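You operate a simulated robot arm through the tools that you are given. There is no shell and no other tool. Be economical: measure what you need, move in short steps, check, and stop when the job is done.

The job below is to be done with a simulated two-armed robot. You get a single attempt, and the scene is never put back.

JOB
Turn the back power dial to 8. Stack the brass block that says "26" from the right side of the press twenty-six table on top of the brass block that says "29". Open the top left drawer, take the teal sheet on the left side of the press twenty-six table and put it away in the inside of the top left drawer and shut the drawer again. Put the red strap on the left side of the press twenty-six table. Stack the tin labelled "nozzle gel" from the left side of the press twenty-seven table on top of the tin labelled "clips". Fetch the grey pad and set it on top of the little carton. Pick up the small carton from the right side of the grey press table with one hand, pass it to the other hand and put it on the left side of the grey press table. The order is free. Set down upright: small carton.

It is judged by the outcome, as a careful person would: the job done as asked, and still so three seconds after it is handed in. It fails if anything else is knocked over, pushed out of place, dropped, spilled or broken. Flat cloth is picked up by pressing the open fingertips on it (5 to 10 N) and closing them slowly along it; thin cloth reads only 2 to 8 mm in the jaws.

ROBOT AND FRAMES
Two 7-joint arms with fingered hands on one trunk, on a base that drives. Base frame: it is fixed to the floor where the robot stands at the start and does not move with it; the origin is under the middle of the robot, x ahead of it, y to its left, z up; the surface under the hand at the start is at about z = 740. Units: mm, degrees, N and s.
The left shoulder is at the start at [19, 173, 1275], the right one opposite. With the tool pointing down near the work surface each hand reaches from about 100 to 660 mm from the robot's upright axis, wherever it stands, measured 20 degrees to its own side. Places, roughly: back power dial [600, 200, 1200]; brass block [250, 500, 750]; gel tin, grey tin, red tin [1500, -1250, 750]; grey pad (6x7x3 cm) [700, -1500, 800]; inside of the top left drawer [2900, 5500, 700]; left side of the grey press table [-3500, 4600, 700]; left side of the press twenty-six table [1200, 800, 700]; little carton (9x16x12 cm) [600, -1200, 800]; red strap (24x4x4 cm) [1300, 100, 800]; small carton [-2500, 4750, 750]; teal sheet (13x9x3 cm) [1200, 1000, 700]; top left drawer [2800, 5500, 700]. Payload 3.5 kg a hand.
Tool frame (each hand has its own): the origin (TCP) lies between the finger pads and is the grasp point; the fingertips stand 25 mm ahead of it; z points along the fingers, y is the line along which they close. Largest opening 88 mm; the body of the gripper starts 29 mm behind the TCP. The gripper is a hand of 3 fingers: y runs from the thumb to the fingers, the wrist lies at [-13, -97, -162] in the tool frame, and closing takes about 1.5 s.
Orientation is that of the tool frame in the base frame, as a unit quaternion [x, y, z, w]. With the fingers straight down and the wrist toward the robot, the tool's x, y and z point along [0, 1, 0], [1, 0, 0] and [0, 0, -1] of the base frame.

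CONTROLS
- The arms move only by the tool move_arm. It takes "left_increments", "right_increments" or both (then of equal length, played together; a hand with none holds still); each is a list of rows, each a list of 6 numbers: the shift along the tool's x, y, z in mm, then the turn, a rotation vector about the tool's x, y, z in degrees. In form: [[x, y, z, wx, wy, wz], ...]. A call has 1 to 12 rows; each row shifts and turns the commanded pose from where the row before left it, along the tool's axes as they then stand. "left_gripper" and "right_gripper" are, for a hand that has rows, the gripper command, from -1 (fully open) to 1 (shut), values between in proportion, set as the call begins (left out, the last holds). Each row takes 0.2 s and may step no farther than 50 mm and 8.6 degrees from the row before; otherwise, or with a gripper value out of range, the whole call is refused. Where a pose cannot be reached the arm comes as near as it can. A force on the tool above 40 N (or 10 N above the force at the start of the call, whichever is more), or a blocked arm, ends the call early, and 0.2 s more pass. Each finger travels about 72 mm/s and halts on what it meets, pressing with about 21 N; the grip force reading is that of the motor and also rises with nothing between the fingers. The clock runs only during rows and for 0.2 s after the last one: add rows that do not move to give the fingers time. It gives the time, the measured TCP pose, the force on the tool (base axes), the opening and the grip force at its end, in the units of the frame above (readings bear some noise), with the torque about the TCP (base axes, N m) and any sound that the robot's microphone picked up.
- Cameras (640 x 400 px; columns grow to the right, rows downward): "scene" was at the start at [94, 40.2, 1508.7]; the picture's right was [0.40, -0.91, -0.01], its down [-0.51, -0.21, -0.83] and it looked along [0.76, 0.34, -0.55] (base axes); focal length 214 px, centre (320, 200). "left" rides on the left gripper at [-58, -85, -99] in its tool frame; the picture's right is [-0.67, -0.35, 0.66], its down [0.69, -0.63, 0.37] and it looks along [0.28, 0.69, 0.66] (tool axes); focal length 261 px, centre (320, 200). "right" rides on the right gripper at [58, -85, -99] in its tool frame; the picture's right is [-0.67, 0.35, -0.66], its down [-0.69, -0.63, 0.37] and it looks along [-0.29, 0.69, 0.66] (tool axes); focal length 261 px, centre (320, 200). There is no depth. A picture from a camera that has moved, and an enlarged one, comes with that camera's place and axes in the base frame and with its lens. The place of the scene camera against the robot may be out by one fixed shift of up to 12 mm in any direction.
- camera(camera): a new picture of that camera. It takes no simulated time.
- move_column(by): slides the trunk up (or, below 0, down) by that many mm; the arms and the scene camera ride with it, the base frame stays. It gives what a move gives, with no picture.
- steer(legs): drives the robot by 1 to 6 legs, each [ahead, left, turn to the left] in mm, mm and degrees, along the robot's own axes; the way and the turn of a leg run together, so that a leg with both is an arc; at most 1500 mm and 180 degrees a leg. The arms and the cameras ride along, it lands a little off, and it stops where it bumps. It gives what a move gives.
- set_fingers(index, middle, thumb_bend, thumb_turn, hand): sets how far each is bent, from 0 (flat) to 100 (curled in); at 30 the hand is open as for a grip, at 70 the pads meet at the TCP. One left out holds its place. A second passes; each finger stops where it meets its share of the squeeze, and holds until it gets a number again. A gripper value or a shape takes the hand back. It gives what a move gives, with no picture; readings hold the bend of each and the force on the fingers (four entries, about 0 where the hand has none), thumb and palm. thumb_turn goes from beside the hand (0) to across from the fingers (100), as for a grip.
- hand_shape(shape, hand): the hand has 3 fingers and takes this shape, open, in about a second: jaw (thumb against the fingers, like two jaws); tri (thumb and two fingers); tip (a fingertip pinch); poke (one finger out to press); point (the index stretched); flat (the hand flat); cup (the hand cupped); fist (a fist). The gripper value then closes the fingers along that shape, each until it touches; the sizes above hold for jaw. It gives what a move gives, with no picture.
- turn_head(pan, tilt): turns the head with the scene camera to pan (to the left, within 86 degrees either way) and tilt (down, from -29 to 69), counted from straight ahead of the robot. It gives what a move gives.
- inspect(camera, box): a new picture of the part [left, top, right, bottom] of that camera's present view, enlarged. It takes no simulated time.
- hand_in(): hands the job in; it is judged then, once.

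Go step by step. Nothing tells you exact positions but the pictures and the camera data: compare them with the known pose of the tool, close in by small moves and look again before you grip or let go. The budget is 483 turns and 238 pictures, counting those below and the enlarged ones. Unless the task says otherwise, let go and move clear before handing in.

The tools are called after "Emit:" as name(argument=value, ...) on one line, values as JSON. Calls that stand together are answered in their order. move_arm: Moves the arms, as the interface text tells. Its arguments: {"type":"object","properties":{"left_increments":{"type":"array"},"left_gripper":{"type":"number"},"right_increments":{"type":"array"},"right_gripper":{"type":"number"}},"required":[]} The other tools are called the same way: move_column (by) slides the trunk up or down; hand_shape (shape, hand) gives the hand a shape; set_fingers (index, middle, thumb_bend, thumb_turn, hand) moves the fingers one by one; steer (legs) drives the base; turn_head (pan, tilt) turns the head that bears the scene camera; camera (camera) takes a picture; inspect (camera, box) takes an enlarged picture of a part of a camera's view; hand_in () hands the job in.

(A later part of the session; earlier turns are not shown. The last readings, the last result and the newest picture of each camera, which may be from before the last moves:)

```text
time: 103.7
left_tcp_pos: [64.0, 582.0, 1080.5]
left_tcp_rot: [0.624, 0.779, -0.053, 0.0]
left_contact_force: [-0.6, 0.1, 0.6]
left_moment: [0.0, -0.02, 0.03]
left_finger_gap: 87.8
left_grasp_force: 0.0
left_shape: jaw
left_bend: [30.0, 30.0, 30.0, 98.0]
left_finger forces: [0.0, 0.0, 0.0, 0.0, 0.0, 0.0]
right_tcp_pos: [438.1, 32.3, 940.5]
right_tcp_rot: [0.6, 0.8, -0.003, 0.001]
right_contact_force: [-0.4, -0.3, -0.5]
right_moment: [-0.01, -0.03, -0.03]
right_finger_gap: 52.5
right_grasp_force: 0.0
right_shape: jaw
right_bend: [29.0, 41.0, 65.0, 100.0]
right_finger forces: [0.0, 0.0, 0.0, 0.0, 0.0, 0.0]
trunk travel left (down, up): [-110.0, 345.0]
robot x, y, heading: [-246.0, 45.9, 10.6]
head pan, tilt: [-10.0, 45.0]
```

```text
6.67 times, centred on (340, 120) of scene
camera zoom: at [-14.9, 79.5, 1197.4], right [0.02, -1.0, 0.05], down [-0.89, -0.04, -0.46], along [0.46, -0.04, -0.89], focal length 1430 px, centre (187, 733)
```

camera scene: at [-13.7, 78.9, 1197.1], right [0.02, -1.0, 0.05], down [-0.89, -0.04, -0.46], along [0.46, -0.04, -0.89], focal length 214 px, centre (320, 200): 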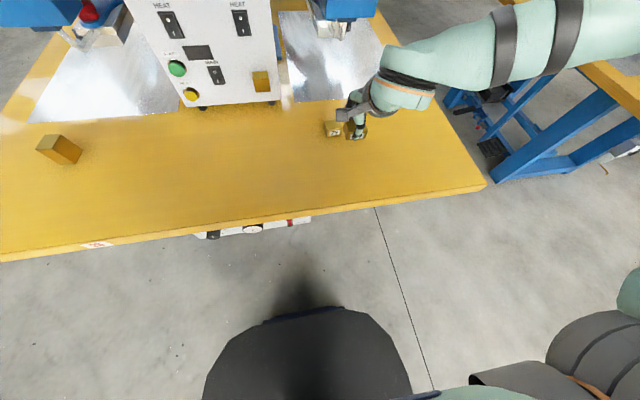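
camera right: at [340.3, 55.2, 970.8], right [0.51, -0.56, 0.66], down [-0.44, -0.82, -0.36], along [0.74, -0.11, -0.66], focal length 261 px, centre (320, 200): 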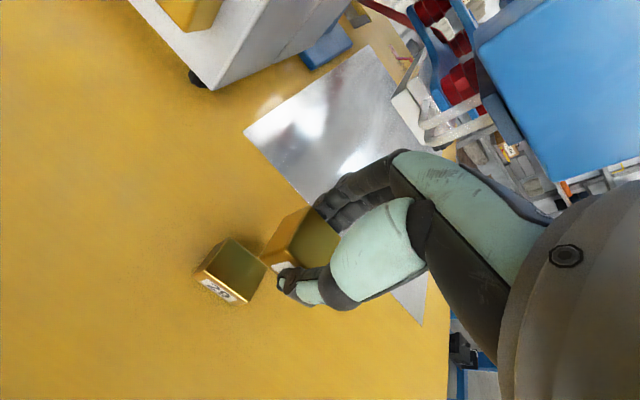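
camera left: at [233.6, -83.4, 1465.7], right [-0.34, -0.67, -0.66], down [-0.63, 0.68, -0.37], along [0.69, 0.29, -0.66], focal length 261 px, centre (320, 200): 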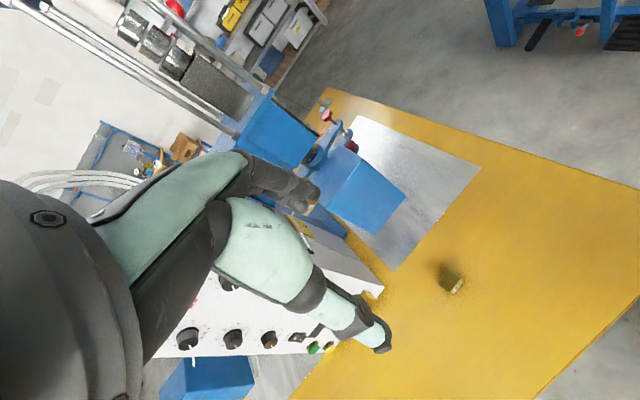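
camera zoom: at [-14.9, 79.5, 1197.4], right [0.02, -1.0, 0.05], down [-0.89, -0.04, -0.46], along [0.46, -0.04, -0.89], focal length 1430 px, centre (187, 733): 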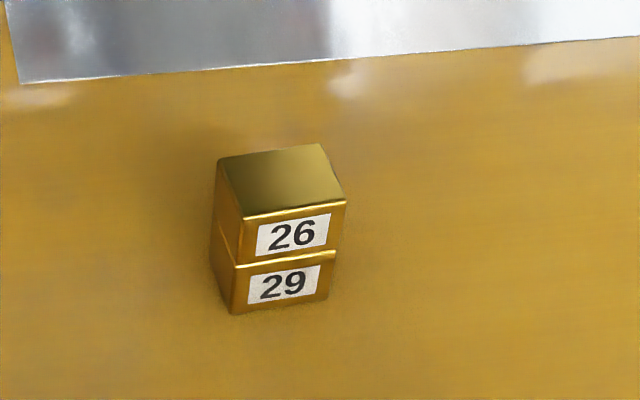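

Emit:
move_column(by=240)

Emit:
move_arm(right_increments=[[0, -40, 0, 0, 0, 0], [0, -40, 0, 0, 0, 0], [0, -40, 0, 0, 0, 0], [0, -40, 0, 0, 0, 0], [0, -40, 0, 0, 0, 0]], right_gripper=-1)

Emit:
steer(legs=[[-126, -678, 0], [0, 0, 89], [0, -780, 0], [0, -720, 0]])

Emit:
turn_head(pan=0, tilt=35)

Emit:
camera(camera="scene")

```text
time: 106.2
left_tcp_pos: [64.6, 582.1, 1321.4]
left_tcp_rot: [0.624, 0.779, -0.053, 0.0]
left_contact_force: [0.4, -0.1, -0.4]
left_moment: [-0.03, 0.01, -0.02]
left_finger_gap: 87.9
left_grasp_force: 0.1
left_shape: jaw
left_bend: [30.0, 30.0, 30.0, 98.0]
left_finger forces: [0.1, 0.0, 0.0, 0.1, 0.0, 0.0]
right_tcp_pos: [437.3, 29.1, 1179.3]
right_tcp_rot: [0.6, 0.8, -0.003, 0.001]
right_contact_force: [0.7, -0.9, 0.9]
right_moment: [0.02, 0.04, -0.03]
right_finger_gap: 52.4
right_grasp_force: 0.0
right_shape: jaw
right_bend: [29.0, 41.0, 65.0, 100.0]
right_finger forces: [0.0, 0.1, 0.0, 0.0, 0.1, 0.0]
trunk travel left (down, up): [-350.0, 105.0]
robot x, y, heading: [-243.0, 49.3, 10.7]
head pan, tilt: [-10.0, 45.0]
```

```text
time: 107.4
left_tcp_pos: [64.0, 581.8, 1320.4]
left_tcp_rot: [0.625, 0.779, -0.053, 0.001]
left_contact_force: [0.4, -1.1, 0.0]
left_moment: [0.01, 0.01, -0.01]
left_finger_gap: 87.8
left_grasp_force: 0.2
left_shape: jaw
left_bend: [30.0, 30.0, 30.0, 98.0]
left_finger forces: [0.1, 0.1, 0.0, 0.0, 0.1, 0.0]
right_tcp_pos: [241.0, -26.7, 1180.9]
right_tcp_rot: [0.6, 0.8, -0.003, 0.001]
right_contact_force: [-0.6, 0.1, 0.2]
right_moment: [0.01, -0.02, 0.0]
right_finger_gap: 87.6
right_grasp_force: 0.0
right_shape: jaw
right_bend: [30.0, 30.0, 30.0, 98.0]
right_finger forces: [0.0, 0.0, 0.0, 0.0, 0.0, 0.0]
trunk travel left (down, up): [-350.0, 105.0]
robot x, y, heading: [-242.9, 51.1, 10.6]
head pan, tilt: [-10.0, 45.0]
```

```text
time: 120.1
left_tcp_pos: [158.5, -171.0, 1318.7]
left_tcp_rot: [-0.11, 0.993, -0.036, 0.04]
left_contact_force: [-0.4, -0.9, -0.2]
left_moment: [0.0, 0.01, -0.01]
left_finger_gap: 88.0
left_grasp_force: 0.0
left_shape: jaw
left_bend: [30.0, 30.0, 30.0, 98.0]
left_finger forces: [0.0, 0.1, 0.0, 0.1, 0.0, 0.0]
right_tcp_pos: [760.6, 6.3, 1187.6]
right_tcp_rot: [-0.155, 0.988, 0.006, 0.004]
right_contact_force: [-27.6, -19.2, 14.7]
right_moment: [1.24, -2.38, -0.98]
right_finger_gap: 87.8
right_grasp_force: 0.0
right_shape: jaw
right_bend: [30.0, 30.0, 30.0, 98.0]
right_finger forces: [0.1, 0.0, 0.0, 0.0, 0.0, 38.5]
trunk travel left (down, up): [-350.0, 105.0]
robot x, y, heading: [698.3, -470.4, 100.5]
head pan, tilt: [-10.0, 45.0]
stopped in leg 4: the force on the tool passed its limit at 71 N (the readings are from after the stop); the commanded pose is now the measured one
```

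```text
time: 120.9
left_tcp_pos: [156.0, -171.1, 1318.3]
left_tcp_rot: [-0.109, 0.993, -0.035, 0.042]
left_contact_force: [-0.4, 0.3, 0.8]
left_moment: [-0.01, -0.04, 0.04]
left_finger_gap: 87.7
left_grasp_force: 0.1
left_shape: jaw
left_bend: [30.0, 30.0, 30.0, 98.0]
left_finger forces: [0.0, 0.1, 0.0, 0.0, 0.1, 0.0]
right_tcp_pos: [759.2, 5.7, 1188.2]
right_tcp_rot: [-0.153, 0.988, 0.007, 0.006]
right_contact_force: [-34.5, -22.0, 24.0]
right_moment: [1.32, -3.16, -1.17]
right_finger_gap: 87.7
right_grasp_force: 0.2
right_shape: jaw
right_bend: [30.0, 30.0, 30.0, 98.0]
right_finger forces: [0.0, 0.0, 0.0, 0.1, 0.0, 42.0]
trunk travel left (down, up): [-350.0, 105.0]
robot x, y, heading: [700.2, -467.9, 100.7]
head pan, tilt: [0.0, 35.0]
```

```text
157 pictures are left
camera scene: at [676.7, -382.1, 1504.2], right [0.98, 0.18, 0.01], down [0.12, -0.58, -0.8], along [-0.14, 0.79, -0.59], focal length 214 px, centre (320, 200)
```

scene: 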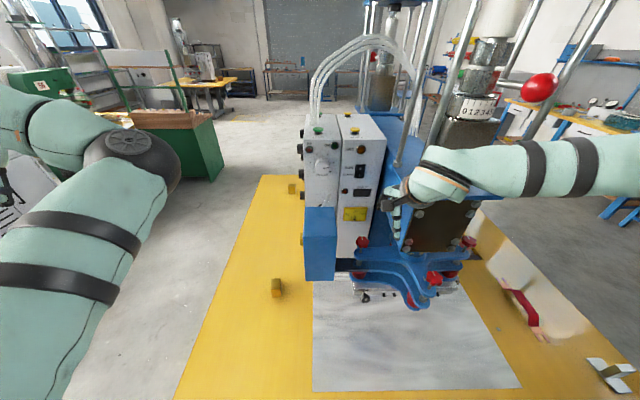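

Emit:
steer(legs=[[-150, 60, 0]])

Emit:
camera(camera="scene")

```text
time: 122.3
left_tcp_pos: [133.3, -317.5, 1318.6]
left_tcp_rot: [-0.111, 0.992, -0.04, 0.037]
left_contact_force: [-0.5, 0.9, 0.5]
left_moment: [-0.03, -0.01, -0.01]
left_finger_gap: 87.7
left_grasp_force: 0.0
left_shape: jaw
left_bend: [30.0, 30.0, 30.0, 98.0]
left_finger forces: [0.0, 0.0, 0.0, 0.0, 0.0, 0.0]
right_tcp_pos: [736.0, -141.6, 1182.8]
right_tcp_rot: [-0.151, 0.989, 0.001, 0.002]
right_contact_force: [0.2, 0.0, 0.1]
right_moment: [-0.02, 0.01, 0.02]
right_finger_gap: 87.8
right_grasp_force: 0.1
right_shape: jaw
right_bend: [30.0, 30.0, 30.0, 98.0]
right_finger forces: [0.1, 0.0, 0.0, 0.0, 0.1, 0.0]
trunk travel left (down, up): [-350.0, 105.0]
robot x, y, heading: [665.6, -622.9, 100.6]
head pan, tilt: [0.0, 35.0]
```

```text
156 pictures are left
camera scene: at [655.3, -526.7, 1503.5], right [0.98, 0.18, 0.0], down [0.11, -0.59, -0.8], along [-0.15, 0.79, -0.6], focal length 214 px, centre (320, 200)
```

scene: 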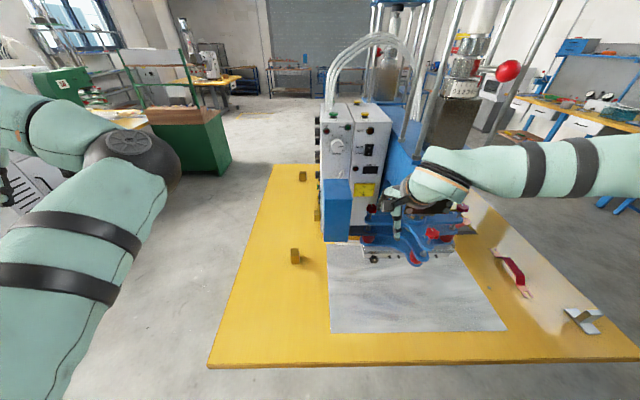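

Emit:
inspect(camera="scene", box=[480, 235, 620, 345])

```text
3.64 times, centred on (550, 290) of scene
camera zoom: at [655.3, -526.7, 1503.5], right [0.98, 0.18, 0.0], down [0.11, -0.59, -0.8], along [-0.15, 0.79, -0.6], focal length 780 px, centre (-516, -127)
```

zoom: 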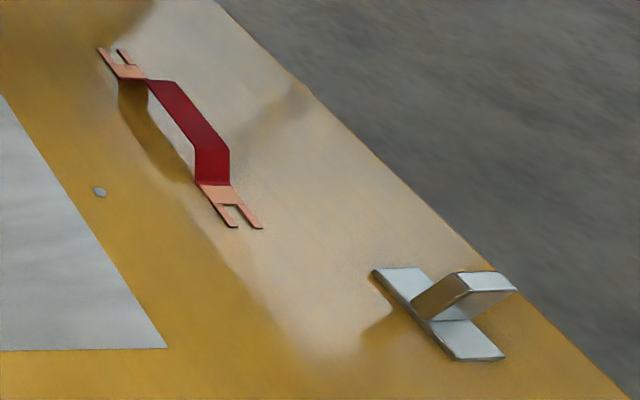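

Emit:
steer(legs=[[0, -655, -1]])

Emit:
move_arm(right_increments=[[0, 0, -5, 0, 0, 8.2], [0, 0, 0, 0, 0, 8.2], [0, 0, 0, 0, 0, 8.2], [0, 0, 0, 0, 0, 8.2], [0, 0, 0, 0, 0, 8.2], [0, 0, 0, 0, 0, 8.2], [0, 0, 0, 0, 0, 8.2], [0, 0, 0, 0, 0, 8.2], [0, 0, 0, 0, 0, 8.2], [0, 0, 0, 0, 0, 8.2], [0, 0, 0, 0, 0, 4]])

Emit:
camera(camera="scene")

Emit:
camera(camera="right")

```text
time: 125.9
left_tcp_pos: [784.3, -194.6, 1319.9]
left_tcp_rot: [-0.1, 0.993, -0.039, 0.038]
left_contact_force: [0.1, -1.3, 0.6]
left_moment: [-0.01, 0.01, 0.01]
left_finger_gap: 87.8
left_grasp_force: 0.0
left_shape: jaw
left_bend: [30.0, 30.0, 30.0, 98.0]
left_finger forces: [0.0, 0.0, 0.0, 0.0, 0.0, 0.0]
right_tcp_pos: [1392.6, -31.0, 1184.0]
right_tcp_rot: [-0.142, 0.99, 0.002, 0.003]
right_contact_force: [0.1, -0.4, -0.4]
right_moment: [0.0, 0.06, 0.0]
right_finger_gap: 87.8
right_grasp_force: 0.1
right_shape: jaw
right_bend: [30.0, 30.0, 30.0, 98.0]
right_finger forces: [0.0, 0.0, 0.0, 0.0, 0.0, 0.0]
trunk travel left (down, up): [-350.0, 105.0]
robot x, y, heading: [1313.4, -508.6, 99.7]
head pan, tilt: [0.0, 35.0]
```

```text
time: 128.3
left_tcp_pos: [785.4, -195.2, 1320.5]
left_tcp_rot: [-0.101, 0.993, -0.04, 0.037]
left_contact_force: [-0.2, -0.7, 0.2]
left_moment: [-0.01, -0.01, -0.04]
left_finger_gap: 88.2
left_grasp_force: 0.0
left_shape: jaw
left_bend: [30.0, 30.0, 30.0, 98.0]
left_finger forces: [0.0, 0.0, 0.1, 0.0, 0.1, 0.0]
right_tcp_pos: [1391.9, -30.7, 1188.1]
right_tcp_rot: [0.573, 0.819, 0.003, 0.0]
right_contact_force: [-0.2, 0.4, 0.0]
right_moment: [0.02, -0.02, 0.01]
right_finger_gap: 88.0
right_grasp_force: 0.0
right_shape: jaw
right_bend: [30.0, 30.0, 30.0, 98.0]
right_finger forces: [0.0, 0.1, 0.1, 0.1, 0.1, 0.1]
trunk travel left (down, up): [-350.0, 105.0]
robot x, y, heading: [1311.4, -508.4, 99.5]
head pan, tilt: [0.0, 35.0]
```

```text
154 pictures are left
camera scene: at [1303.3, -414.1, 1503.7], right [0.99, 0.17, 0.0], down [0.1, -0.59, -0.8], along [-0.13, 0.79, -0.6], focal length 214 px, centre (320, 200)
```

scene: 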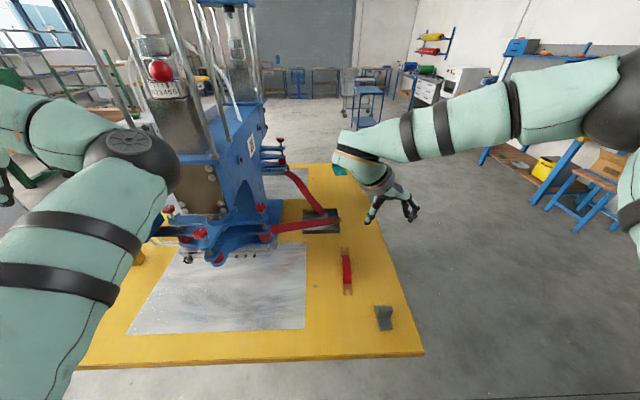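

```text
153 pictures are left
camera right: at [1291.5, -5.7, 1287.3], right [0.56, -0.51, 0.65], down [-0.35, -0.86, -0.37], along [0.75, -0.03, -0.66], focal length 261 px, centre (320, 200)
```

right: 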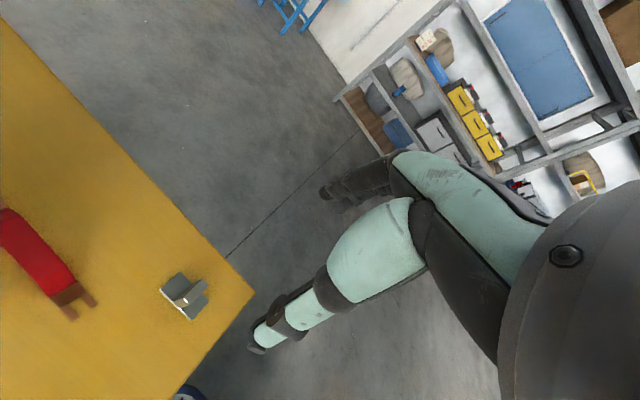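

Emit:
move_arm(right_increments=[[0, 0, 0, 0, 0, 6.3], [0, 0, 0, 0, 0, 6.2], [35, -12, 0, 0, 0, 0], [35, -12, 0, 0, 0, 0], [35, -12, 0, 0, 0, 0], [35, -12, 0, 0, 0, 0], [35, -12, 0, 0, 0, 0], [0, 0, 0, 0, 0, 0]])

Emit:
move_column(by=-240)

Emit:
camera(camera="right")

Emit:
camera(camera="scene")

```text
time: 130.1
left_tcp_pos: [786.2, -194.2, 1320.7]
left_tcp_rot: [-0.1, 0.994, -0.039, 0.037]
left_contact_force: [0.2, 0.5, 0.3]
left_moment: [0.02, 0.0, 0.0]
left_finger_gap: 87.8
left_grasp_force: 0.0
left_shape: jaw
left_bend: [30.0, 30.0, 30.0, 98.0]
left_finger forces: [0.0, 0.1, 0.1, 0.1, 0.1, 0.0]
right_tcp_pos: [1330.9, 94.8, 1188.1]
right_tcp_rot: [0.657, 0.754, 0.002, 0.001]
right_contact_force: [-0.1, -0.5, 0.4]
right_moment: [0.06, -0.02, 0.0]
right_finger_gap: 87.7
right_grasp_force: 0.0
right_shape: jaw
right_bend: [30.0, 30.0, 30.0, 98.0]
right_finger forces: [0.1, 0.0, 0.0, 0.0, 0.1, 0.0]
right hand out of reach, approached as far as the arm can: row 6, 7
trunk travel left (down, up): [-350.0, 105.0]
robot x, y, heading: [1310.5, -509.7, 99.6]
head pan, tilt: [0.0, 35.0]
```

```text
time: 132.6
left_tcp_pos: [785.9, -195.4, 1081.6]
left_tcp_rot: [-0.1, 0.994, -0.038, 0.037]
left_contact_force: [-0.1, -0.1, -0.1]
left_moment: [0.02, 0.01, -0.03]
left_finger_gap: 87.8
left_grasp_force: 0.1
left_shape: jaw
left_bend: [30.0, 30.0, 30.0, 98.0]
left_finger forces: [0.0, 0.0, 0.0, 0.0, 0.0, 0.0]
right_tcp_pos: [1329.9, 93.3, 947.5]
right_tcp_rot: [0.657, 0.754, 0.003, -0.001]
right_contact_force: [0.1, 0.4, 0.2]
right_moment: [0.03, 0.0, -0.02]
right_finger_gap: 87.9
right_grasp_force: 0.0
right_shape: jaw
right_bend: [30.0, 30.0, 30.0, 98.0]
right_finger forces: [0.0, 0.0, 0.0, 0.1, 0.0, 0.0]
trunk travel left (down, up): [-110.0, 345.0]
robot x, y, heading: [1310.0, -509.6, 99.5]
head pan, tilt: [0.0, 35.0]
```

```text
152 pictures are left
camera right: at [1237.0, 138.2, 1047.2], right [0.43, -0.62, 0.65], down [-0.53, -0.76, -0.37], along [0.73, -0.19, -0.66], focal length 261 px, centre (320, 200)
```

right: 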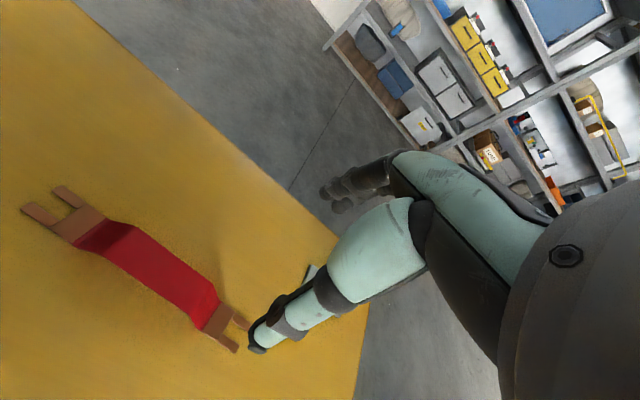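

```text
151 pictures are left
camera scene: at [1280.3, -275.3, 1209.1], right [0.99, 0.17, 0.0], down [0.13, -0.79, -0.6], along [-0.1, 0.6, -0.8], focal length 214 px, centre (320, 200)
```

scene: 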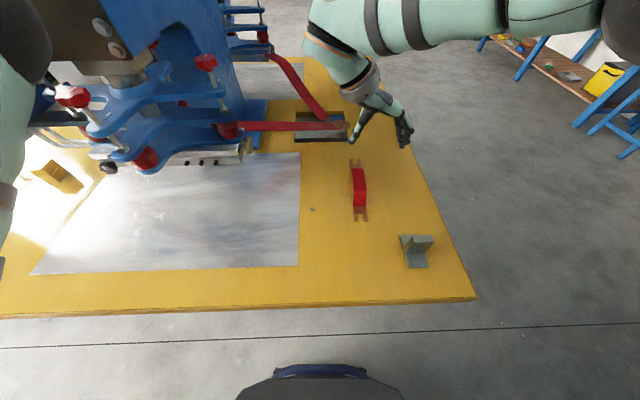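

Emit:
move_arm(right_increments=[[22, -6, 20, 0, 0, 0], [22, -6, 20, 0, 0, 0], [0, 0, 25, 0, 0, 0], [0, 0, 20, 0, 0, 0], [0, 0, 0, 0, 0, 0]])

Emit:
camera(camera="right")

```text
time: 133.8
left_tcp_pos: [784.4, -195.0, 1080.5]
left_tcp_rot: [-0.101, 0.993, -0.04, 0.037]
left_contact_force: [-0.6, -0.5, -0.4]
left_moment: [-0.02, 0.0, 0.02]
left_finger_gap: 87.9
left_grasp_force: 0.0
left_shape: jaw
left_bend: [30.0, 30.0, 30.0, 98.0]
left_finger forces: [0.0, 0.1, 0.0, 0.1, 0.0, 0.0]
right_tcp_pos: [1311.1, 137.3, 863.1]
right_tcp_rot: [0.657, 0.754, 0.002, 0.0]
right_contact_force: [0.7, 0.3, 0.0]
right_moment: [0.02, -0.02, 0.01]
right_finger_gap: 87.9
right_grasp_force: 0.0
right_shape: jaw
right_bend: [30.0, 30.0, 30.0, 98.0]
right_finger forces: [0.1, 0.1, 0.0, 0.0, 0.0, 0.0]
trunk travel left (down, up): [-110.0, 345.0]
robot x, y, heading: [1315.7, -511.9, 99.5]
head pan, tilt: [0.0, 35.0]
```

```text
150 pictures are left
camera right: at [1218.2, 181.8, 962.5], right [0.43, -0.62, 0.65], down [-0.53, -0.76, -0.37], along [0.73, -0.19, -0.66], focal length 261 px, centre (320, 200)
```

right: 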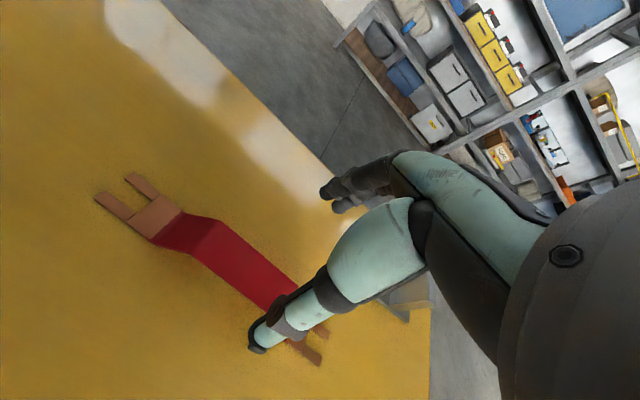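

Emit:
move_arm(right_increments=[[0, 0, 30, 0, 0, -1], [0, 0, 30, 0, 0, 0], [0, 0, 0, 0, 0, 0]])

Emit:
camera(camera="right")

Emit:
inspect(camera="scene", box=[320, 100, 440, 240])

```text
time: 134.6
left_tcp_pos: [784.5, -195.1, 1080.6]
left_tcp_rot: [-0.1, 0.994, -0.04, 0.037]
left_contact_force: [-0.6, -0.8, -0.2]
left_moment: [0.01, -0.02, 0.01]
left_finger_gap: 87.8
left_grasp_force: 0.1
left_shape: jaw
left_bend: [30.0, 30.0, 30.0, 98.0]
left_finger forces: [0.1, 0.1, 0.0, 0.0, 0.0, 0.0]
right_tcp_pos: [1311.6, 137.3, 803.1]
right_tcp_rot: [0.651, 0.759, 0.003, 0.0]
right_contact_force: [-0.5, -0.4, 0.6]
right_moment: [0.03, 0.02, 0.0]
right_finger_gap: 87.6
right_grasp_force: 0.1
right_shape: jaw
right_bend: [30.0, 30.0, 30.0, 98.0]
right_finger forces: [0.1, 0.0, 0.0, 0.1, 0.1, 0.0]
trunk travel left (down, up): [-110.0, 345.0]
robot x, y, heading: [1316.5, -513.2, 99.4]
head pan, tilt: [0.0, 35.0]
```

```text
149 pictures are left
camera right: at [1218.5, 179.2, 901.7], right [0.45, -0.61, 0.65], down [-0.52, -0.77, -0.37], along [0.73, -0.17, -0.66], focal length 261 px, centre (320, 200)
```

right: 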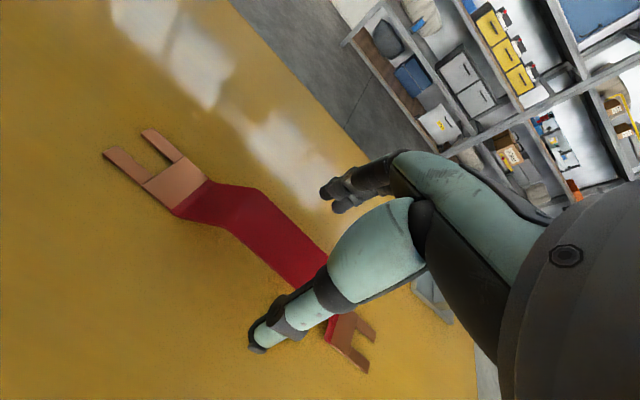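

```text
2.86 times, centred on (380, 170) of scene
camera zoom: at [1280.2, -275.1, 1209.0], right [0.99, 0.17, 0.0], down [0.13, -0.79, -0.6], along [-0.1, 0.6, -0.8], focal length 613 px, centre (149, 286)
```

zoom: 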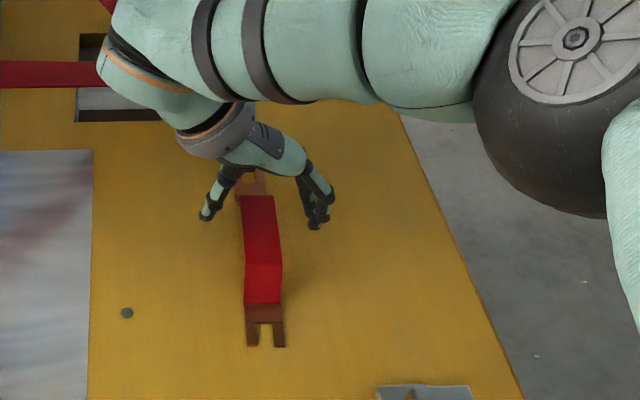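

Emit:
move_arm(right_increments=[[0, 0, 12, 0, 0, 0], [0, 0, 10, 0, 0, 0], [0, 0, 0, 0, 0, 0]])

Emit:
inspect(camera="right", box=[200, 150, 440, 350])

```text
time: 135.4
left_tcp_pos: [784.3, -194.8, 1080.8]
left_tcp_rot: [-0.101, 0.993, -0.039, 0.038]
left_contact_force: [-0.7, -0.5, -0.1]
left_moment: [0.0, 0.0, 0.01]
left_finger_gap: 87.7
left_grasp_force: 0.3
left_shape: jaw
left_bend: [30.0, 30.0, 30.0, 98.0]
left_finger forces: [0.1, 0.0, 0.0, 0.0, 0.1, 0.1]
right_tcp_pos: [1310.9, 139.2, 781.5]
right_tcp_rot: [0.651, 0.759, 0.002, 0.0]
right_contact_force: [-0.5, -0.5, 0.2]
right_moment: [-0.02, 0.0, -0.03]
right_finger_gap: 87.8
right_grasp_force: 0.0
right_shape: jaw
right_bend: [30.0, 30.0, 30.0, 98.0]
right_finger forces: [0.0, 0.0, 0.0, 0.0, 0.0, 0.1]
trunk travel left (down, up): [-110.0, 345.0]
robot x, y, heading: [1311.7, -511.7, 99.5]
head pan, tilt: [0.0, 35.0]
```

```text
2.00 times, centred on (320, 250) of right
camera zoom: at [1217.9, 181.4, 880.0], right [0.45, -0.61, 0.65], down [-0.52, -0.77, -0.37], along [0.73, -0.17, -0.66], focal length 521 px, centre (320, 100)
```

zoom: 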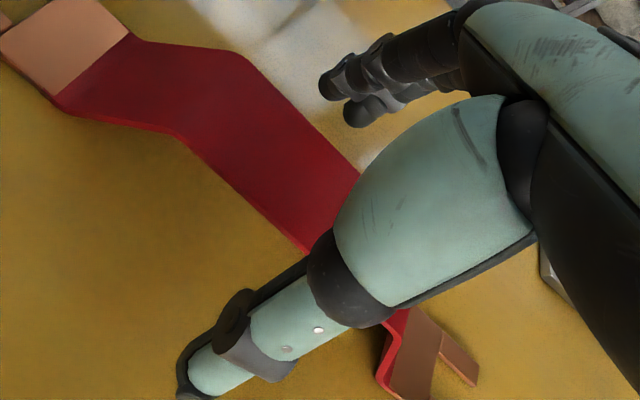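

Emit:
move_arm(right_increments=[[0, 0, 6, 0, 0, 0], [0, 0, 0, 0, 0, 0], [0, 0, 0, 0, 0, 0], [0, 0, 0, 0, 0, 0], [0, 0, 0, 0, 0, 0], [0, 0, 0, 0, 0, 0]], right_gripper=0.5)

Emit:
camera(camera="right")

```text
time: 136.8
left_tcp_pos: [785.6, -194.9, 1080.2]
left_tcp_rot: [-0.1, 0.994, -0.039, 0.037]
left_contact_force: [0.2, 0.8, -0.5]
left_moment: [0.03, -0.03, 0.0]
left_finger_gap: 87.8
left_grasp_force: 0.1
left_shape: jaw
left_bend: [30.0, 30.0, 30.0, 98.0]
left_finger forces: [0.1, 0.0, 0.0, 0.1, 0.0, 0.1]
right_tcp_pos: [1312.0, 137.3, 774.2]
right_tcp_rot: [0.65, 0.76, 0.003, 0.0]
right_contact_force: [0.2, 0.7, -0.7]
right_moment: [-0.05, 0.02, -0.01]
right_finger_gap: 28.7
right_grasp_force: 21.4
right_shape: jaw
right_bend: [74.0, 53.0, 73.0, 100.0]
right_finger forces: [12.1, 6.7, 0.0, 0.0, 18.7, 0.0]
trunk travel left (down, up): [-110.0, 345.0]
robot x, y, heading: [1310.5, -511.3, 99.6]
head pan, tilt: [0.0, 35.0]
```

```text
146 pictures are left
camera right: at [1218.3, 181.2, 873.0], right [0.44, -0.61, 0.65], down [-0.52, -0.77, -0.37], along [0.73, -0.17, -0.66], focal length 261 px, centre (320, 200)
```

right: 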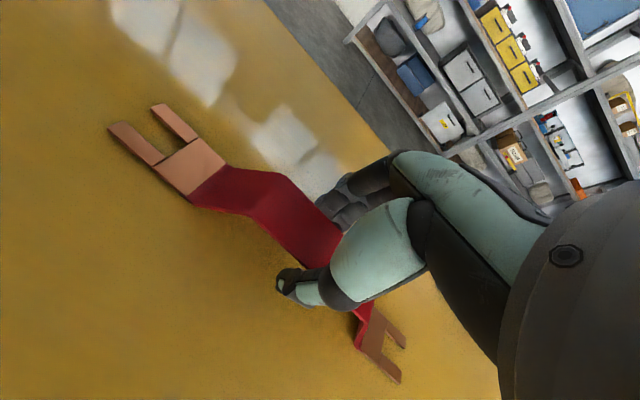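

Emit:
move_arm(right_increments=[[0, 0, -15, 0, 0, 0], [0, 0, -30, 0, 0, 0], [0, 0, -30, 0, 0, 0], [0, 0, -30, 0, 0, 0]])

Emit:
camera(camera="right")

```text
time: 137.8
left_tcp_pos: [785.0, -194.9, 1080.2]
left_tcp_rot: [-0.1, 0.994, -0.04, 0.038]
left_contact_force: [-0.2, 0.2, -0.3]
left_moment: [0.0, 0.02, 0.01]
left_finger_gap: 88.0
left_grasp_force: 0.1
left_shape: jaw
left_bend: [30.0, 30.0, 30.0, 98.0]
left_finger forces: [0.1, 0.0, 0.1, 0.0, 0.0, 0.0]
right_tcp_pos: [1310.6, 136.9, 881.6]
right_tcp_rot: [0.651, 0.759, 0.002, 0.0]
right_contact_force: [0.1, -0.5, 0.1]
right_moment: [0.03, 0.0, 0.0]
right_finger_gap: 28.8
right_grasp_force: 21.4
right_shape: jaw
right_bend: [74.0, 53.0, 73.0, 100.0]
right_finger forces: [12.1, 6.7, 0.1, 0.0, 18.8, 0.0]
trunk travel left (down, up): [-110.0, 345.0]
robot x, y, heading: [1314.6, -514.0, 99.5]
head pan, tilt: [0.0, 35.0]
```

```text
145 pictures are left
camera right: at [1217.5, 179.6, 979.7], right [0.44, -0.61, 0.65], down [-0.52, -0.77, -0.37], along [0.73, -0.17, -0.66], focal length 261 px, centre (320, 200)
```

right: 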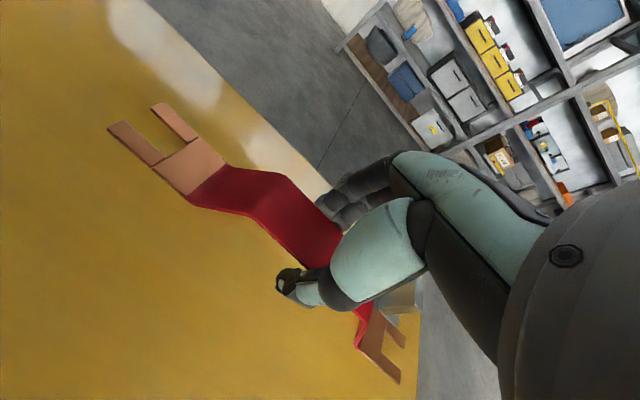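

Emit:
move_arm(right_increments=[[-40, 0, 0, 0, 0, 0], [-40, 0, 0, 0, 0, 0], [-40, 0, 0, 0, 0, 0], [-40, 0, 0, 0, 0, 0]])

Emit:
move_column(by=240)

Emit:
steer(legs=[[0, -640, 0], [1350, 0, 0], [0, 0, 90]])

Emit:
camera(camera="scene")

```text
time: 138.8
left_tcp_pos: [785.7, -194.9, 1081.3]
left_tcp_rot: [-0.101, 0.993, -0.039, 0.038]
left_contact_force: [0.5, 0.9, 0.5]
left_moment: [0.01, -0.01, 0.02]
left_finger_gap: 87.6
left_grasp_force: 0.1
left_shape: jaw
left_bend: [30.0, 30.0, 30.0, 98.0]
left_finger forces: [0.0, 0.0, 0.0, 0.1, 0.0, 0.1]
right_tcp_pos: [1332.5, -23.5, 879.9]
right_tcp_rot: [0.651, 0.759, 0.003, 0.0]
right_contact_force: [-0.2, -0.4, -1.1]
right_moment: [0.0, 0.01, 0.02]
right_finger_gap: 28.7
right_grasp_force: 21.0
right_shape: jaw
right_bend: [74.0, 53.0, 73.0, 100.0]
right_finger forces: [12.1, 6.7, 0.0, 0.0, 18.8, 0.0]
trunk travel left (down, up): [-110.0, 345.0]
robot x, y, heading: [1313.8, -511.9, 99.5]
head pan, tilt: [0.0, 35.0]
```

```text
time: 141.3
left_tcp_pos: [785.8, -193.6, 1320.2]
left_tcp_rot: [-0.101, 0.993, -0.039, 0.037]
left_contact_force: [0.5, 0.0, 0.3]
left_moment: [0.02, 0.03, -0.02]
left_finger_gap: 87.7
left_grasp_force: 0.0
left_shape: jaw
left_bend: [30.0, 30.0, 30.0, 98.0]
left_finger forces: [0.0, 0.1, 0.1, 0.0, 0.0, 0.0]
right_tcp_pos: [1337.2, -22.4, 1117.9]
right_tcp_rot: [0.651, 0.759, 0.002, 0.0]
right_contact_force: [-0.2, 0.9, -0.3]
right_moment: [-0.01, 0.01, 0.01]
right_finger_gap: 28.7
right_grasp_force: 20.8
right_shape: jaw
right_bend: [74.0, 53.0, 73.0, 100.0]
right_finger forces: [12.0, 6.7, 0.0, 0.0, 18.7, 0.0]
trunk travel left (down, up): [-350.0, 105.0]
robot x, y, heading: [1314.2, -511.2, 99.3]
head pan, tilt: [0.0, 35.0]
```

```text
time: 154.9
left_tcp_pos: [1400.6, 365.7, 1320.1]
left_tcp_rot: [0.784, -0.619, 0.0, -0.054]
left_contact_force: [-0.8, 0.3, -0.1]
left_moment: [-0.01, -0.01, -0.02]
left_finger_gap: 87.9
left_grasp_force: 0.1
left_shape: jaw
left_bend: [30.0, 30.0, 30.0, 98.0]
left_finger forces: [0.0, 0.0, 0.0, 0.1, 0.0, 0.0]
right_tcp_pos: [1210.4, 909.7, 1118.0]
right_tcp_rot: [-0.094, 0.996, 0.001, -0.001]
right_contact_force: [-0.3, 0.3, 0.4]
right_moment: [0.02, -0.02, -0.01]
right_finger_gap: 29.0
right_grasp_force: 20.8
right_shape: jaw
right_bend: [74.0, 53.0, 73.0, 100.0]
right_finger forces: [12.2, 6.7, 0.0, 0.1, 18.7, 0.1]
trunk travel left (down, up): [-350.0, 105.0]
robot x, y, heading: [1700.6, 902.2, -168.6]
head pan, tilt: [0.0, 35.0]
```

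```text
144 pictures are left
camera scene: at [1613.1, 888.7, 1503.7], right [-0.2, 0.98, 0.0], down [0.59, 0.12, -0.8], along [-0.79, -0.16, -0.6], focal length 214 px, centre (320, 200)
```

scene: 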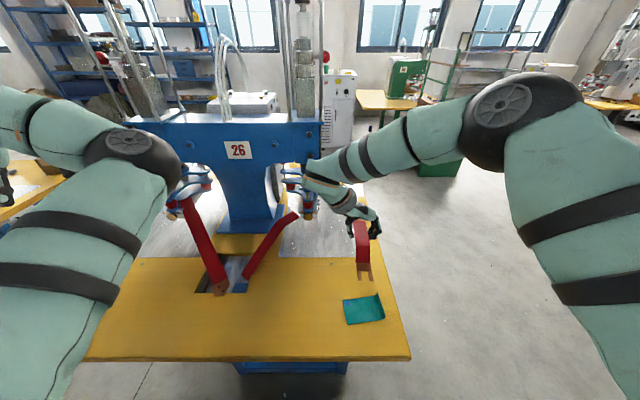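

Emit:
steer(legs=[[-94, 79, 0]])

Emit:
move_arm(right_increments=[[33, 0, 0, 0, 0, 0], [33, 0, 0, 0, 0, 0], [33, 0, 0, 0, 0, 0], [33, 0, 0, 0, 0, 0], [0, 0, 0, 0, 0, 0]])

Emit:
move_column(by=-240)

Emit:
camera(camera="scene")

```text
time: 156.2
left_tcp_pos: [1504.6, 307.2, 1319.6]
left_tcp_rot: [0.783, -0.62, 0.002, -0.055]
left_contact_force: [-0.3, 0.9, -0.3]
left_moment: [-0.02, -0.03, -0.01]
left_finger_gap: 87.8
left_grasp_force: 0.1
left_shape: jaw
left_bend: [30.0, 30.0, 30.0, 98.0]
left_finger forces: [0.1, 0.1, 0.1, 0.0, 0.0, 0.1]
right_tcp_pos: [1313.8, 851.8, 1118.0]
right_tcp_rot: [-0.092, 0.996, 0.001, -0.001]
right_contact_force: [-0.2, 0.3, -0.9]
right_moment: [-0.01, -0.01, -0.03]
right_finger_gap: 28.8
right_grasp_force: 21.4
right_shape: jaw
right_bend: [74.0, 53.0, 73.0, 100.0]
right_finger forces: [12.1, 6.6, 0.0, 0.0, 18.8, 0.0]
trunk travel left (down, up): [-350.0, 105.0]
robot x, y, heading: [1806.3, 841.3, -168.9]
head pan, tilt: [0.0, 35.0]
```

```text
time: 157.4
left_tcp_pos: [1506.2, 306.0, 1321.3]
left_tcp_rot: [0.783, -0.62, 0.002, -0.054]
left_contact_force: [-0.3, -0.2, -1.2]
left_moment: [0.05, -0.04, -0.02]
left_finger_gap: 87.8
left_grasp_force: 0.1
left_shape: jaw
left_bend: [30.0, 30.0, 30.0, 98.0]
left_finger forces: [0.1, 0.0, 0.0, 0.0, 0.0, 0.1]
right_tcp_pos: [1201.1, 832.2, 1118.0]
right_tcp_rot: [-0.093, 0.996, 0.0, -0.002]
right_contact_force: [-0.6, 0.5, -1.2]
right_moment: [-0.02, 0.0, 0.03]
right_finger_gap: 28.7
right_grasp_force: 21.4
right_shape: jaw
right_bend: [74.0, 53.0, 73.0, 100.0]
right_finger forces: [12.1, 6.7, 0.1, 0.0, 18.8, 0.0]
right hand out of reach, approached as far as the arm can: row 4
trunk travel left (down, up): [-350.0, 105.0]
robot x, y, heading: [1805.9, 843.4, -168.7]
head pan, tilt: [0.0, 35.0]
```

```text
time: 159.9
left_tcp_pos: [1507.2, 304.5, 1080.8]
left_tcp_rot: [0.783, -0.619, 0.001, -0.054]
left_contact_force: [0.1, 0.2, 0.2]
left_moment: [0.01, -0.03, 0.01]
left_finger_gap: 87.6
left_grasp_force: 0.1
left_shape: jaw
left_bend: [30.0, 30.0, 30.0, 98.0]
left_finger forces: [0.0, 0.0, 0.1, 0.0, 0.1, 0.0]
right_tcp_pos: [1199.3, 829.2, 880.8]
right_tcp_rot: [-0.092, 0.996, 0.001, -0.002]
right_contact_force: [1.0, 0.4, -1.3]
right_moment: [0.0, 0.05, 0.03]
right_finger_gap: 28.8
right_grasp_force: 21.2
right_shape: jaw
right_bend: [74.0, 54.0, 73.0, 100.0]
right_finger forces: [12.1, 6.7, 0.1, 0.1, 18.8, 0.0]
trunk travel left (down, up): [-110.0, 345.0]
robot x, y, heading: [1808.9, 845.9, -168.7]
head pan, tilt: [0.0, 35.0]
```

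```text
143 pictures are left
camera scene: at [1581.6, 801.6, 1209.0], right [-0.2, 0.98, 0.0], down [0.78, 0.16, -0.6], along [-0.59, -0.12, -0.8], focal length 214 px, centre (320, 200)
```

scene: 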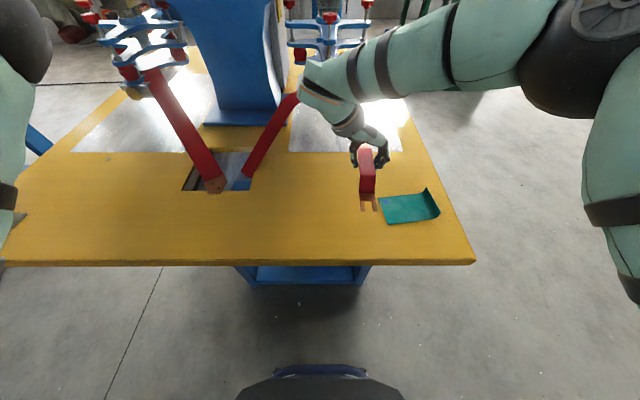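

Emit:
move_arm(right_increments=[[0, -10, 30, 0, 0, 0], [0, 0, 35, 0, 0, 0], [0, 0, 30, 0, 0, 0], [0, 0, 6, 0, 0, 0], [0, 0, 0, 0, 0, 0]])

Emit:
inspect(camera="scene", box=[330, 120, 450, 240])

```text
time: 161.1
left_tcp_pos: [1507.5, 306.4, 1081.0]
left_tcp_rot: [0.783, -0.62, 0.0, -0.054]
left_contact_force: [-0.3, -0.1, 0.1]
left_moment: [0.0, 0.0, 0.03]
left_finger_gap: 87.7
left_grasp_force: 0.1
left_shape: jaw
left_bend: [30.0, 30.0, 30.0, 98.0]
left_finger forces: [0.0, 0.1, 0.0, 0.1, 0.0, 0.1]
right_tcp_pos: [1199.5, 820.9, 777.1]
right_tcp_rot: [-0.092, 0.996, 0.002, -0.002]
right_contact_force: [0.3, -0.5, -1.1]
right_moment: [-0.03, -0.06, 0.01]
right_finger_gap: 28.6
right_grasp_force: 20.8
right_shape: jaw
right_bend: [74.0, 54.0, 73.0, 100.0]
right_finger forces: [12.0, 6.7, 0.0, 0.0, 18.8, 0.1]
trunk travel left (down, up): [-110.0, 345.0]
robot x, y, heading: [1807.3, 842.7, -168.6]
head pan, tilt: [0.0, 35.0]
```

```text
3.33 times, centred on (390, 180) of scene
camera zoom: at [1581.0, 801.4, 1208.8], right [-0.2, 0.98, 0.0], down [0.78, 0.16, -0.6], along [-0.59, -0.12, -0.8], focal length 715 px, centre (87, 267)
```

zoom: 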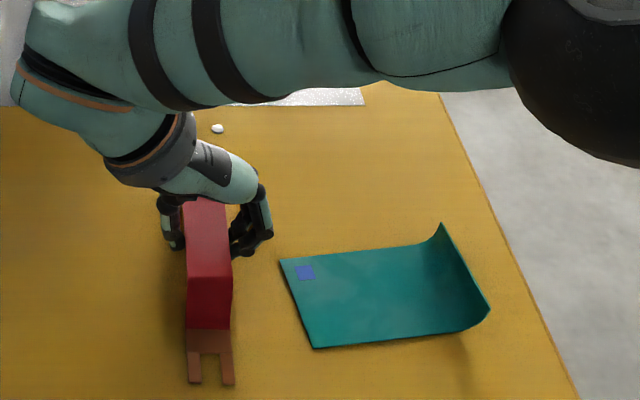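

Emit:
move_arm(right_increments=[[0, 0, 2, 0, 0, 0], [0, 0, 1.5, 0, 0, 0], [0, 0, 0, 0, 0, 0]])

Emit:
move_arm(right_increments=[[0, 0, 0, 0, 0, 0], [0, 0, 0, 0, 0, 0], [0, 0, 0, 0, 0, 0], [0, 0, -10, 0, 0, 0], [0, 0, -30, 0, 0, 0], [0, 0, -40, 0, 0, 0]], right_gripper=-0.4)

Emit:
inspect(camera="scene", box=[330, 120, 450, 240])

```text
time: 161.9
left_tcp_pos: [1507.3, 306.3, 1080.1]
left_tcp_rot: [0.782, -0.621, 0.001, -0.054]
left_contact_force: [0.7, -0.1, 0.2]
left_moment: [-0.03, 0.01, 0.03]
left_finger_gap: 87.6
left_grasp_force: 0.0
left_shape: jaw
left_bend: [30.0, 30.0, 30.0, 98.0]
left_finger forces: [0.0, 0.1, 0.0, 0.0, 0.1, 0.1]
right_tcp_pos: [1199.3, 820.4, 773.9]
right_tcp_rot: [-0.092, 0.996, 0.002, -0.002]
right_contact_force: [-0.6, 1.4, 0.5]
right_moment: [0.02, -0.03, 0.0]
right_finger_gap: 28.8
right_grasp_force: 20.7
right_shape: jaw
right_bend: [74.0, 53.0, 73.0, 100.0]
right_finger forces: [12.3, 7.0, 0.0, 0.0, 18.7, 0.0]
trunk travel left (down, up): [-110.0, 345.0]
robot x, y, heading: [1806.2, 842.0, -168.7]
head pan, tilt: [0.0, 35.0]
```

```text
time: 163.3
left_tcp_pos: [1508.4, 305.2, 1080.6]
left_tcp_rot: [0.783, -0.62, 0.0, -0.054]
left_contact_force: [0.3, 0.2, 0.4]
left_moment: [0.0, -0.01, 0.02]
left_finger_gap: 87.8
left_grasp_force: 0.0
left_shape: jaw
left_bend: [30.0, 30.0, 30.0, 98.0]
left_finger forces: [0.0, 0.1, 0.0, 0.0, 0.0, 0.0]
right_tcp_pos: [1200.0, 816.1, 857.1]
right_tcp_rot: [-0.091, 0.996, 0.002, -0.002]
right_contact_force: [0.3, 0.0, 1.0]
right_moment: [0.0, 0.03, 0.02]
right_finger_gap: 61.2
right_grasp_force: 0.0
right_shape: jaw
right_bend: [28.0, 37.0, 58.0, 99.0]
right_finger forces: [0.0, 0.1, 0.1, 0.2, 0.0, 0.1]
trunk travel left (down, up): [-110.0, 345.0]
robot x, y, heading: [1808.6, 844.7, -168.4]
head pan, tilt: [0.0, 35.0]
```

```text
3.33 times, centred on (390, 180) of scene
camera zoom: at [1582.2, 801.4, 1209.2], right [-0.2, 0.98, 0.0], down [0.78, 0.16, -0.6], along [-0.59, -0.12, -0.8], focal length 715 px, centre (87, 267)
```

zoom: 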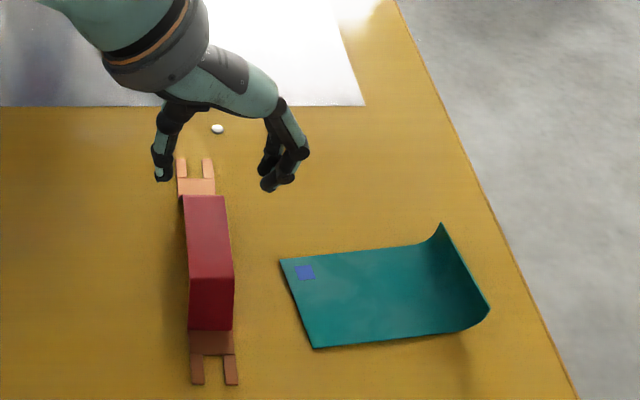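

Emit:
steer(legs=[[-41, -197, 0]])

Emit:
move_arm(right_increments=[[0, 0, 0, 0, 0, -5], [0, 0, 0, 0, 0, -5], [0, 0, 0, 0, 0, 0]])

Emit:
camera(camera="right")

Emit:
camera(camera="scene")

```text
time: 164.9
left_tcp_pos: [1508.2, 506.7, 1080.1]
left_tcp_rot: [0.783, -0.62, 0.001, -0.054]
left_contact_force: [-1.0, -0.3, 0.4]
left_moment: [-0.03, 0.04, -0.02]
left_finger_gap: 87.8
left_grasp_force: 0.1
left_shape: jaw
left_bend: [30.0, 30.0, 30.0, 98.0]
left_finger forces: [0.0, 0.0, 0.1, 0.0, 0.1, 0.0]
right_tcp_pos: [1201.5, 1017.5, 853.5]
right_tcp_rot: [-0.092, 0.996, 0.002, -0.003]
right_contact_force: [-0.5, 0.0, 1.0]
right_moment: [-0.02, -0.01, -0.01]
right_finger_gap: 61.4
right_grasp_force: 0.1
right_shape: jaw
right_bend: [28.0, 37.0, 58.0, 99.0]
right_finger forces: [0.0, 0.1, 0.0, 0.0, 0.0, 0.0]
trunk travel left (down, up): [-110.0, 345.0]
robot x, y, heading: [1809.3, 1042.7, -168.6]
head pan, tilt: [0.0, 35.0]
```

```text
time: 165.7
left_tcp_pos: [1508.4, 506.1, 1078.7]
left_tcp_rot: [0.783, -0.619, 0.001, -0.054]
left_contact_force: [-0.4, 0.6, -0.2]
left_moment: [-0.05, 0.03, 0.01]
left_finger_gap: 87.9
left_grasp_force: 0.0
left_shape: jaw
left_bend: [30.0, 30.0, 30.0, 98.0]
left_finger forces: [0.0, 0.0, 0.0, 0.0, 0.0, 0.0]
right_tcp_pos: [1200.8, 1017.2, 855.0]
right_tcp_rot: [-0.179, 0.984, 0.003, -0.001]
right_contact_force: [0.0, 0.0, 0.3]
right_moment: [0.02, -0.01, -0.01]
right_finger_gap: 61.3
right_grasp_force: 0.1
right_shape: jaw
right_bend: [28.0, 37.0, 58.0, 99.0]
right_finger forces: [0.0, 0.0, 0.0, 0.1, 0.0, 0.0]
trunk travel left (down, up): [-110.0, 345.0]
robot x, y, heading: [1808.2, 1045.7, -168.7]
head pan, tilt: [0.0, 35.0]
```

```text
140 pictures are left
camera right: at [1176.8, 916.2, 953.8], right [0.51, 0.56, 0.66], down [0.86, -0.35, -0.37], along [0.02, 0.75, -0.66], focal length 261 px, centre (320, 200)
```

right: 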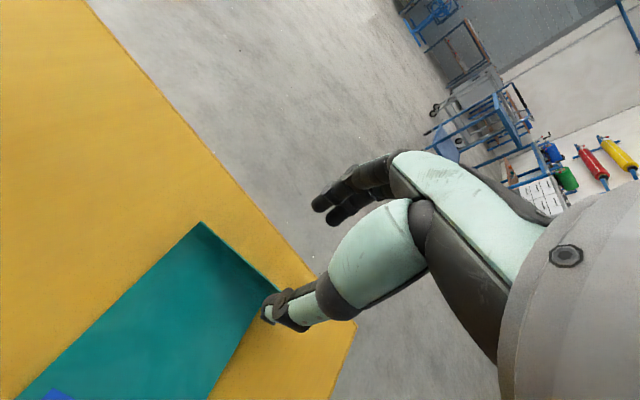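

```text
139 pictures are left
camera scene: at [1583.3, 1001.4, 1208.8], right [-0.2, 0.98, 0.0], down [0.78, 0.16, -0.6], along [-0.59, -0.12, -0.8], focal length 214 px, centre (320, 200)
```

scene: 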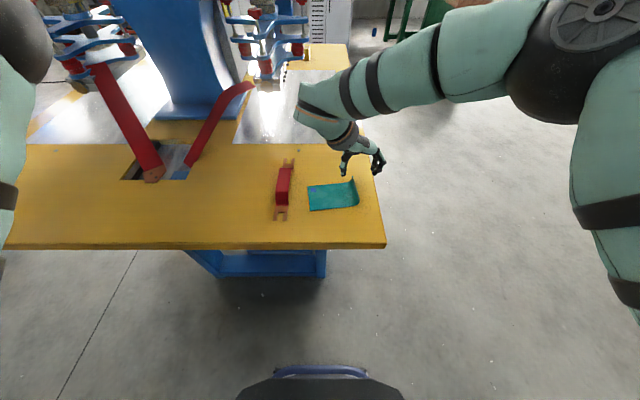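

Emit:
move_arm(right_increments=[[5, 0, 30, 0, 0, 0], [0, 0, 28, 0, 0, 0], [0, 0, 0, 0, 0, 0]])

Emit:
inspect(camera="scene", box=[280, 130, 400, 230])

Emit:
camera(camera="right")

```text
time: 166.5
left_tcp_pos: [1509.1, 506.7, 1081.0]
left_tcp_rot: [0.783, -0.619, 0.0, -0.055]
left_contact_force: [-0.3, -0.1, 0.3]
left_moment: [-0.02, 0.03, 0.03]
left_finger_gap: 87.5
left_grasp_force: 0.0
left_shape: jaw
left_bend: [30.0, 30.0, 30.0, 98.0]
left_finger forces: [0.0, 0.0, 0.0, 0.1, 0.0, 0.0]
right_tcp_pos: [1197.6, 1017.1, 797.3]
right_tcp_rot: [-0.179, 0.984, 0.002, -0.003]
right_contact_force: [0.6, -0.2, 0.2]
right_moment: [0.02, 0.0, 0.01]
right_finger_gap: 61.4
right_grasp_force: 0.0
right_shape: jaw
right_bend: [28.0, 37.0, 58.0, 99.0]
right_finger forces: [0.0, 0.1, 0.0, 0.0, 0.0, 0.0]
trunk travel left (down, up): [-110.0, 345.0]
robot x, y, heading: [1808.6, 1047.3, -168.9]
head pan, tilt: [0.0, 35.0]
```

```text
4.00 times, centred on (340, 180) of scene
camera zoom: at [1583.7, 1001.8, 1209.0], right [-0.2, 0.98, 0.0], down [0.78, 0.16, -0.6], along [-0.59, -0.12, -0.8], focal length 858 px, centre (240, 280)
```

zoom: 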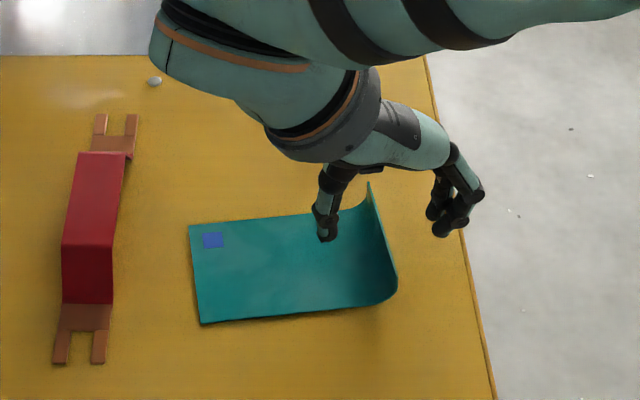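

```text
137 pictures are left
camera right: at [1172.6, 916.8, 896.9], right [0.51, 0.56, 0.65], down [0.86, -0.35, -0.37], along [0.02, 0.75, -0.66], focal length 261 px, centre (320, 200)
```

right: 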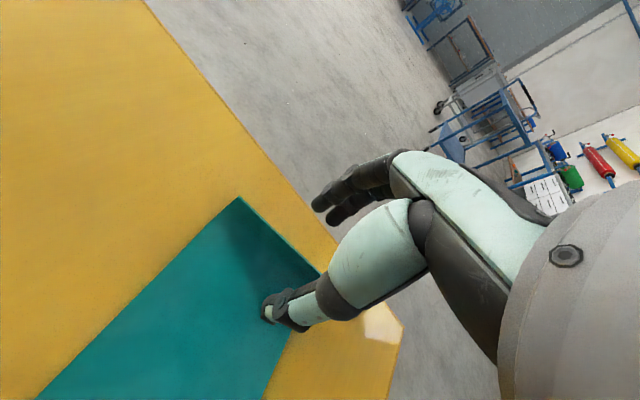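

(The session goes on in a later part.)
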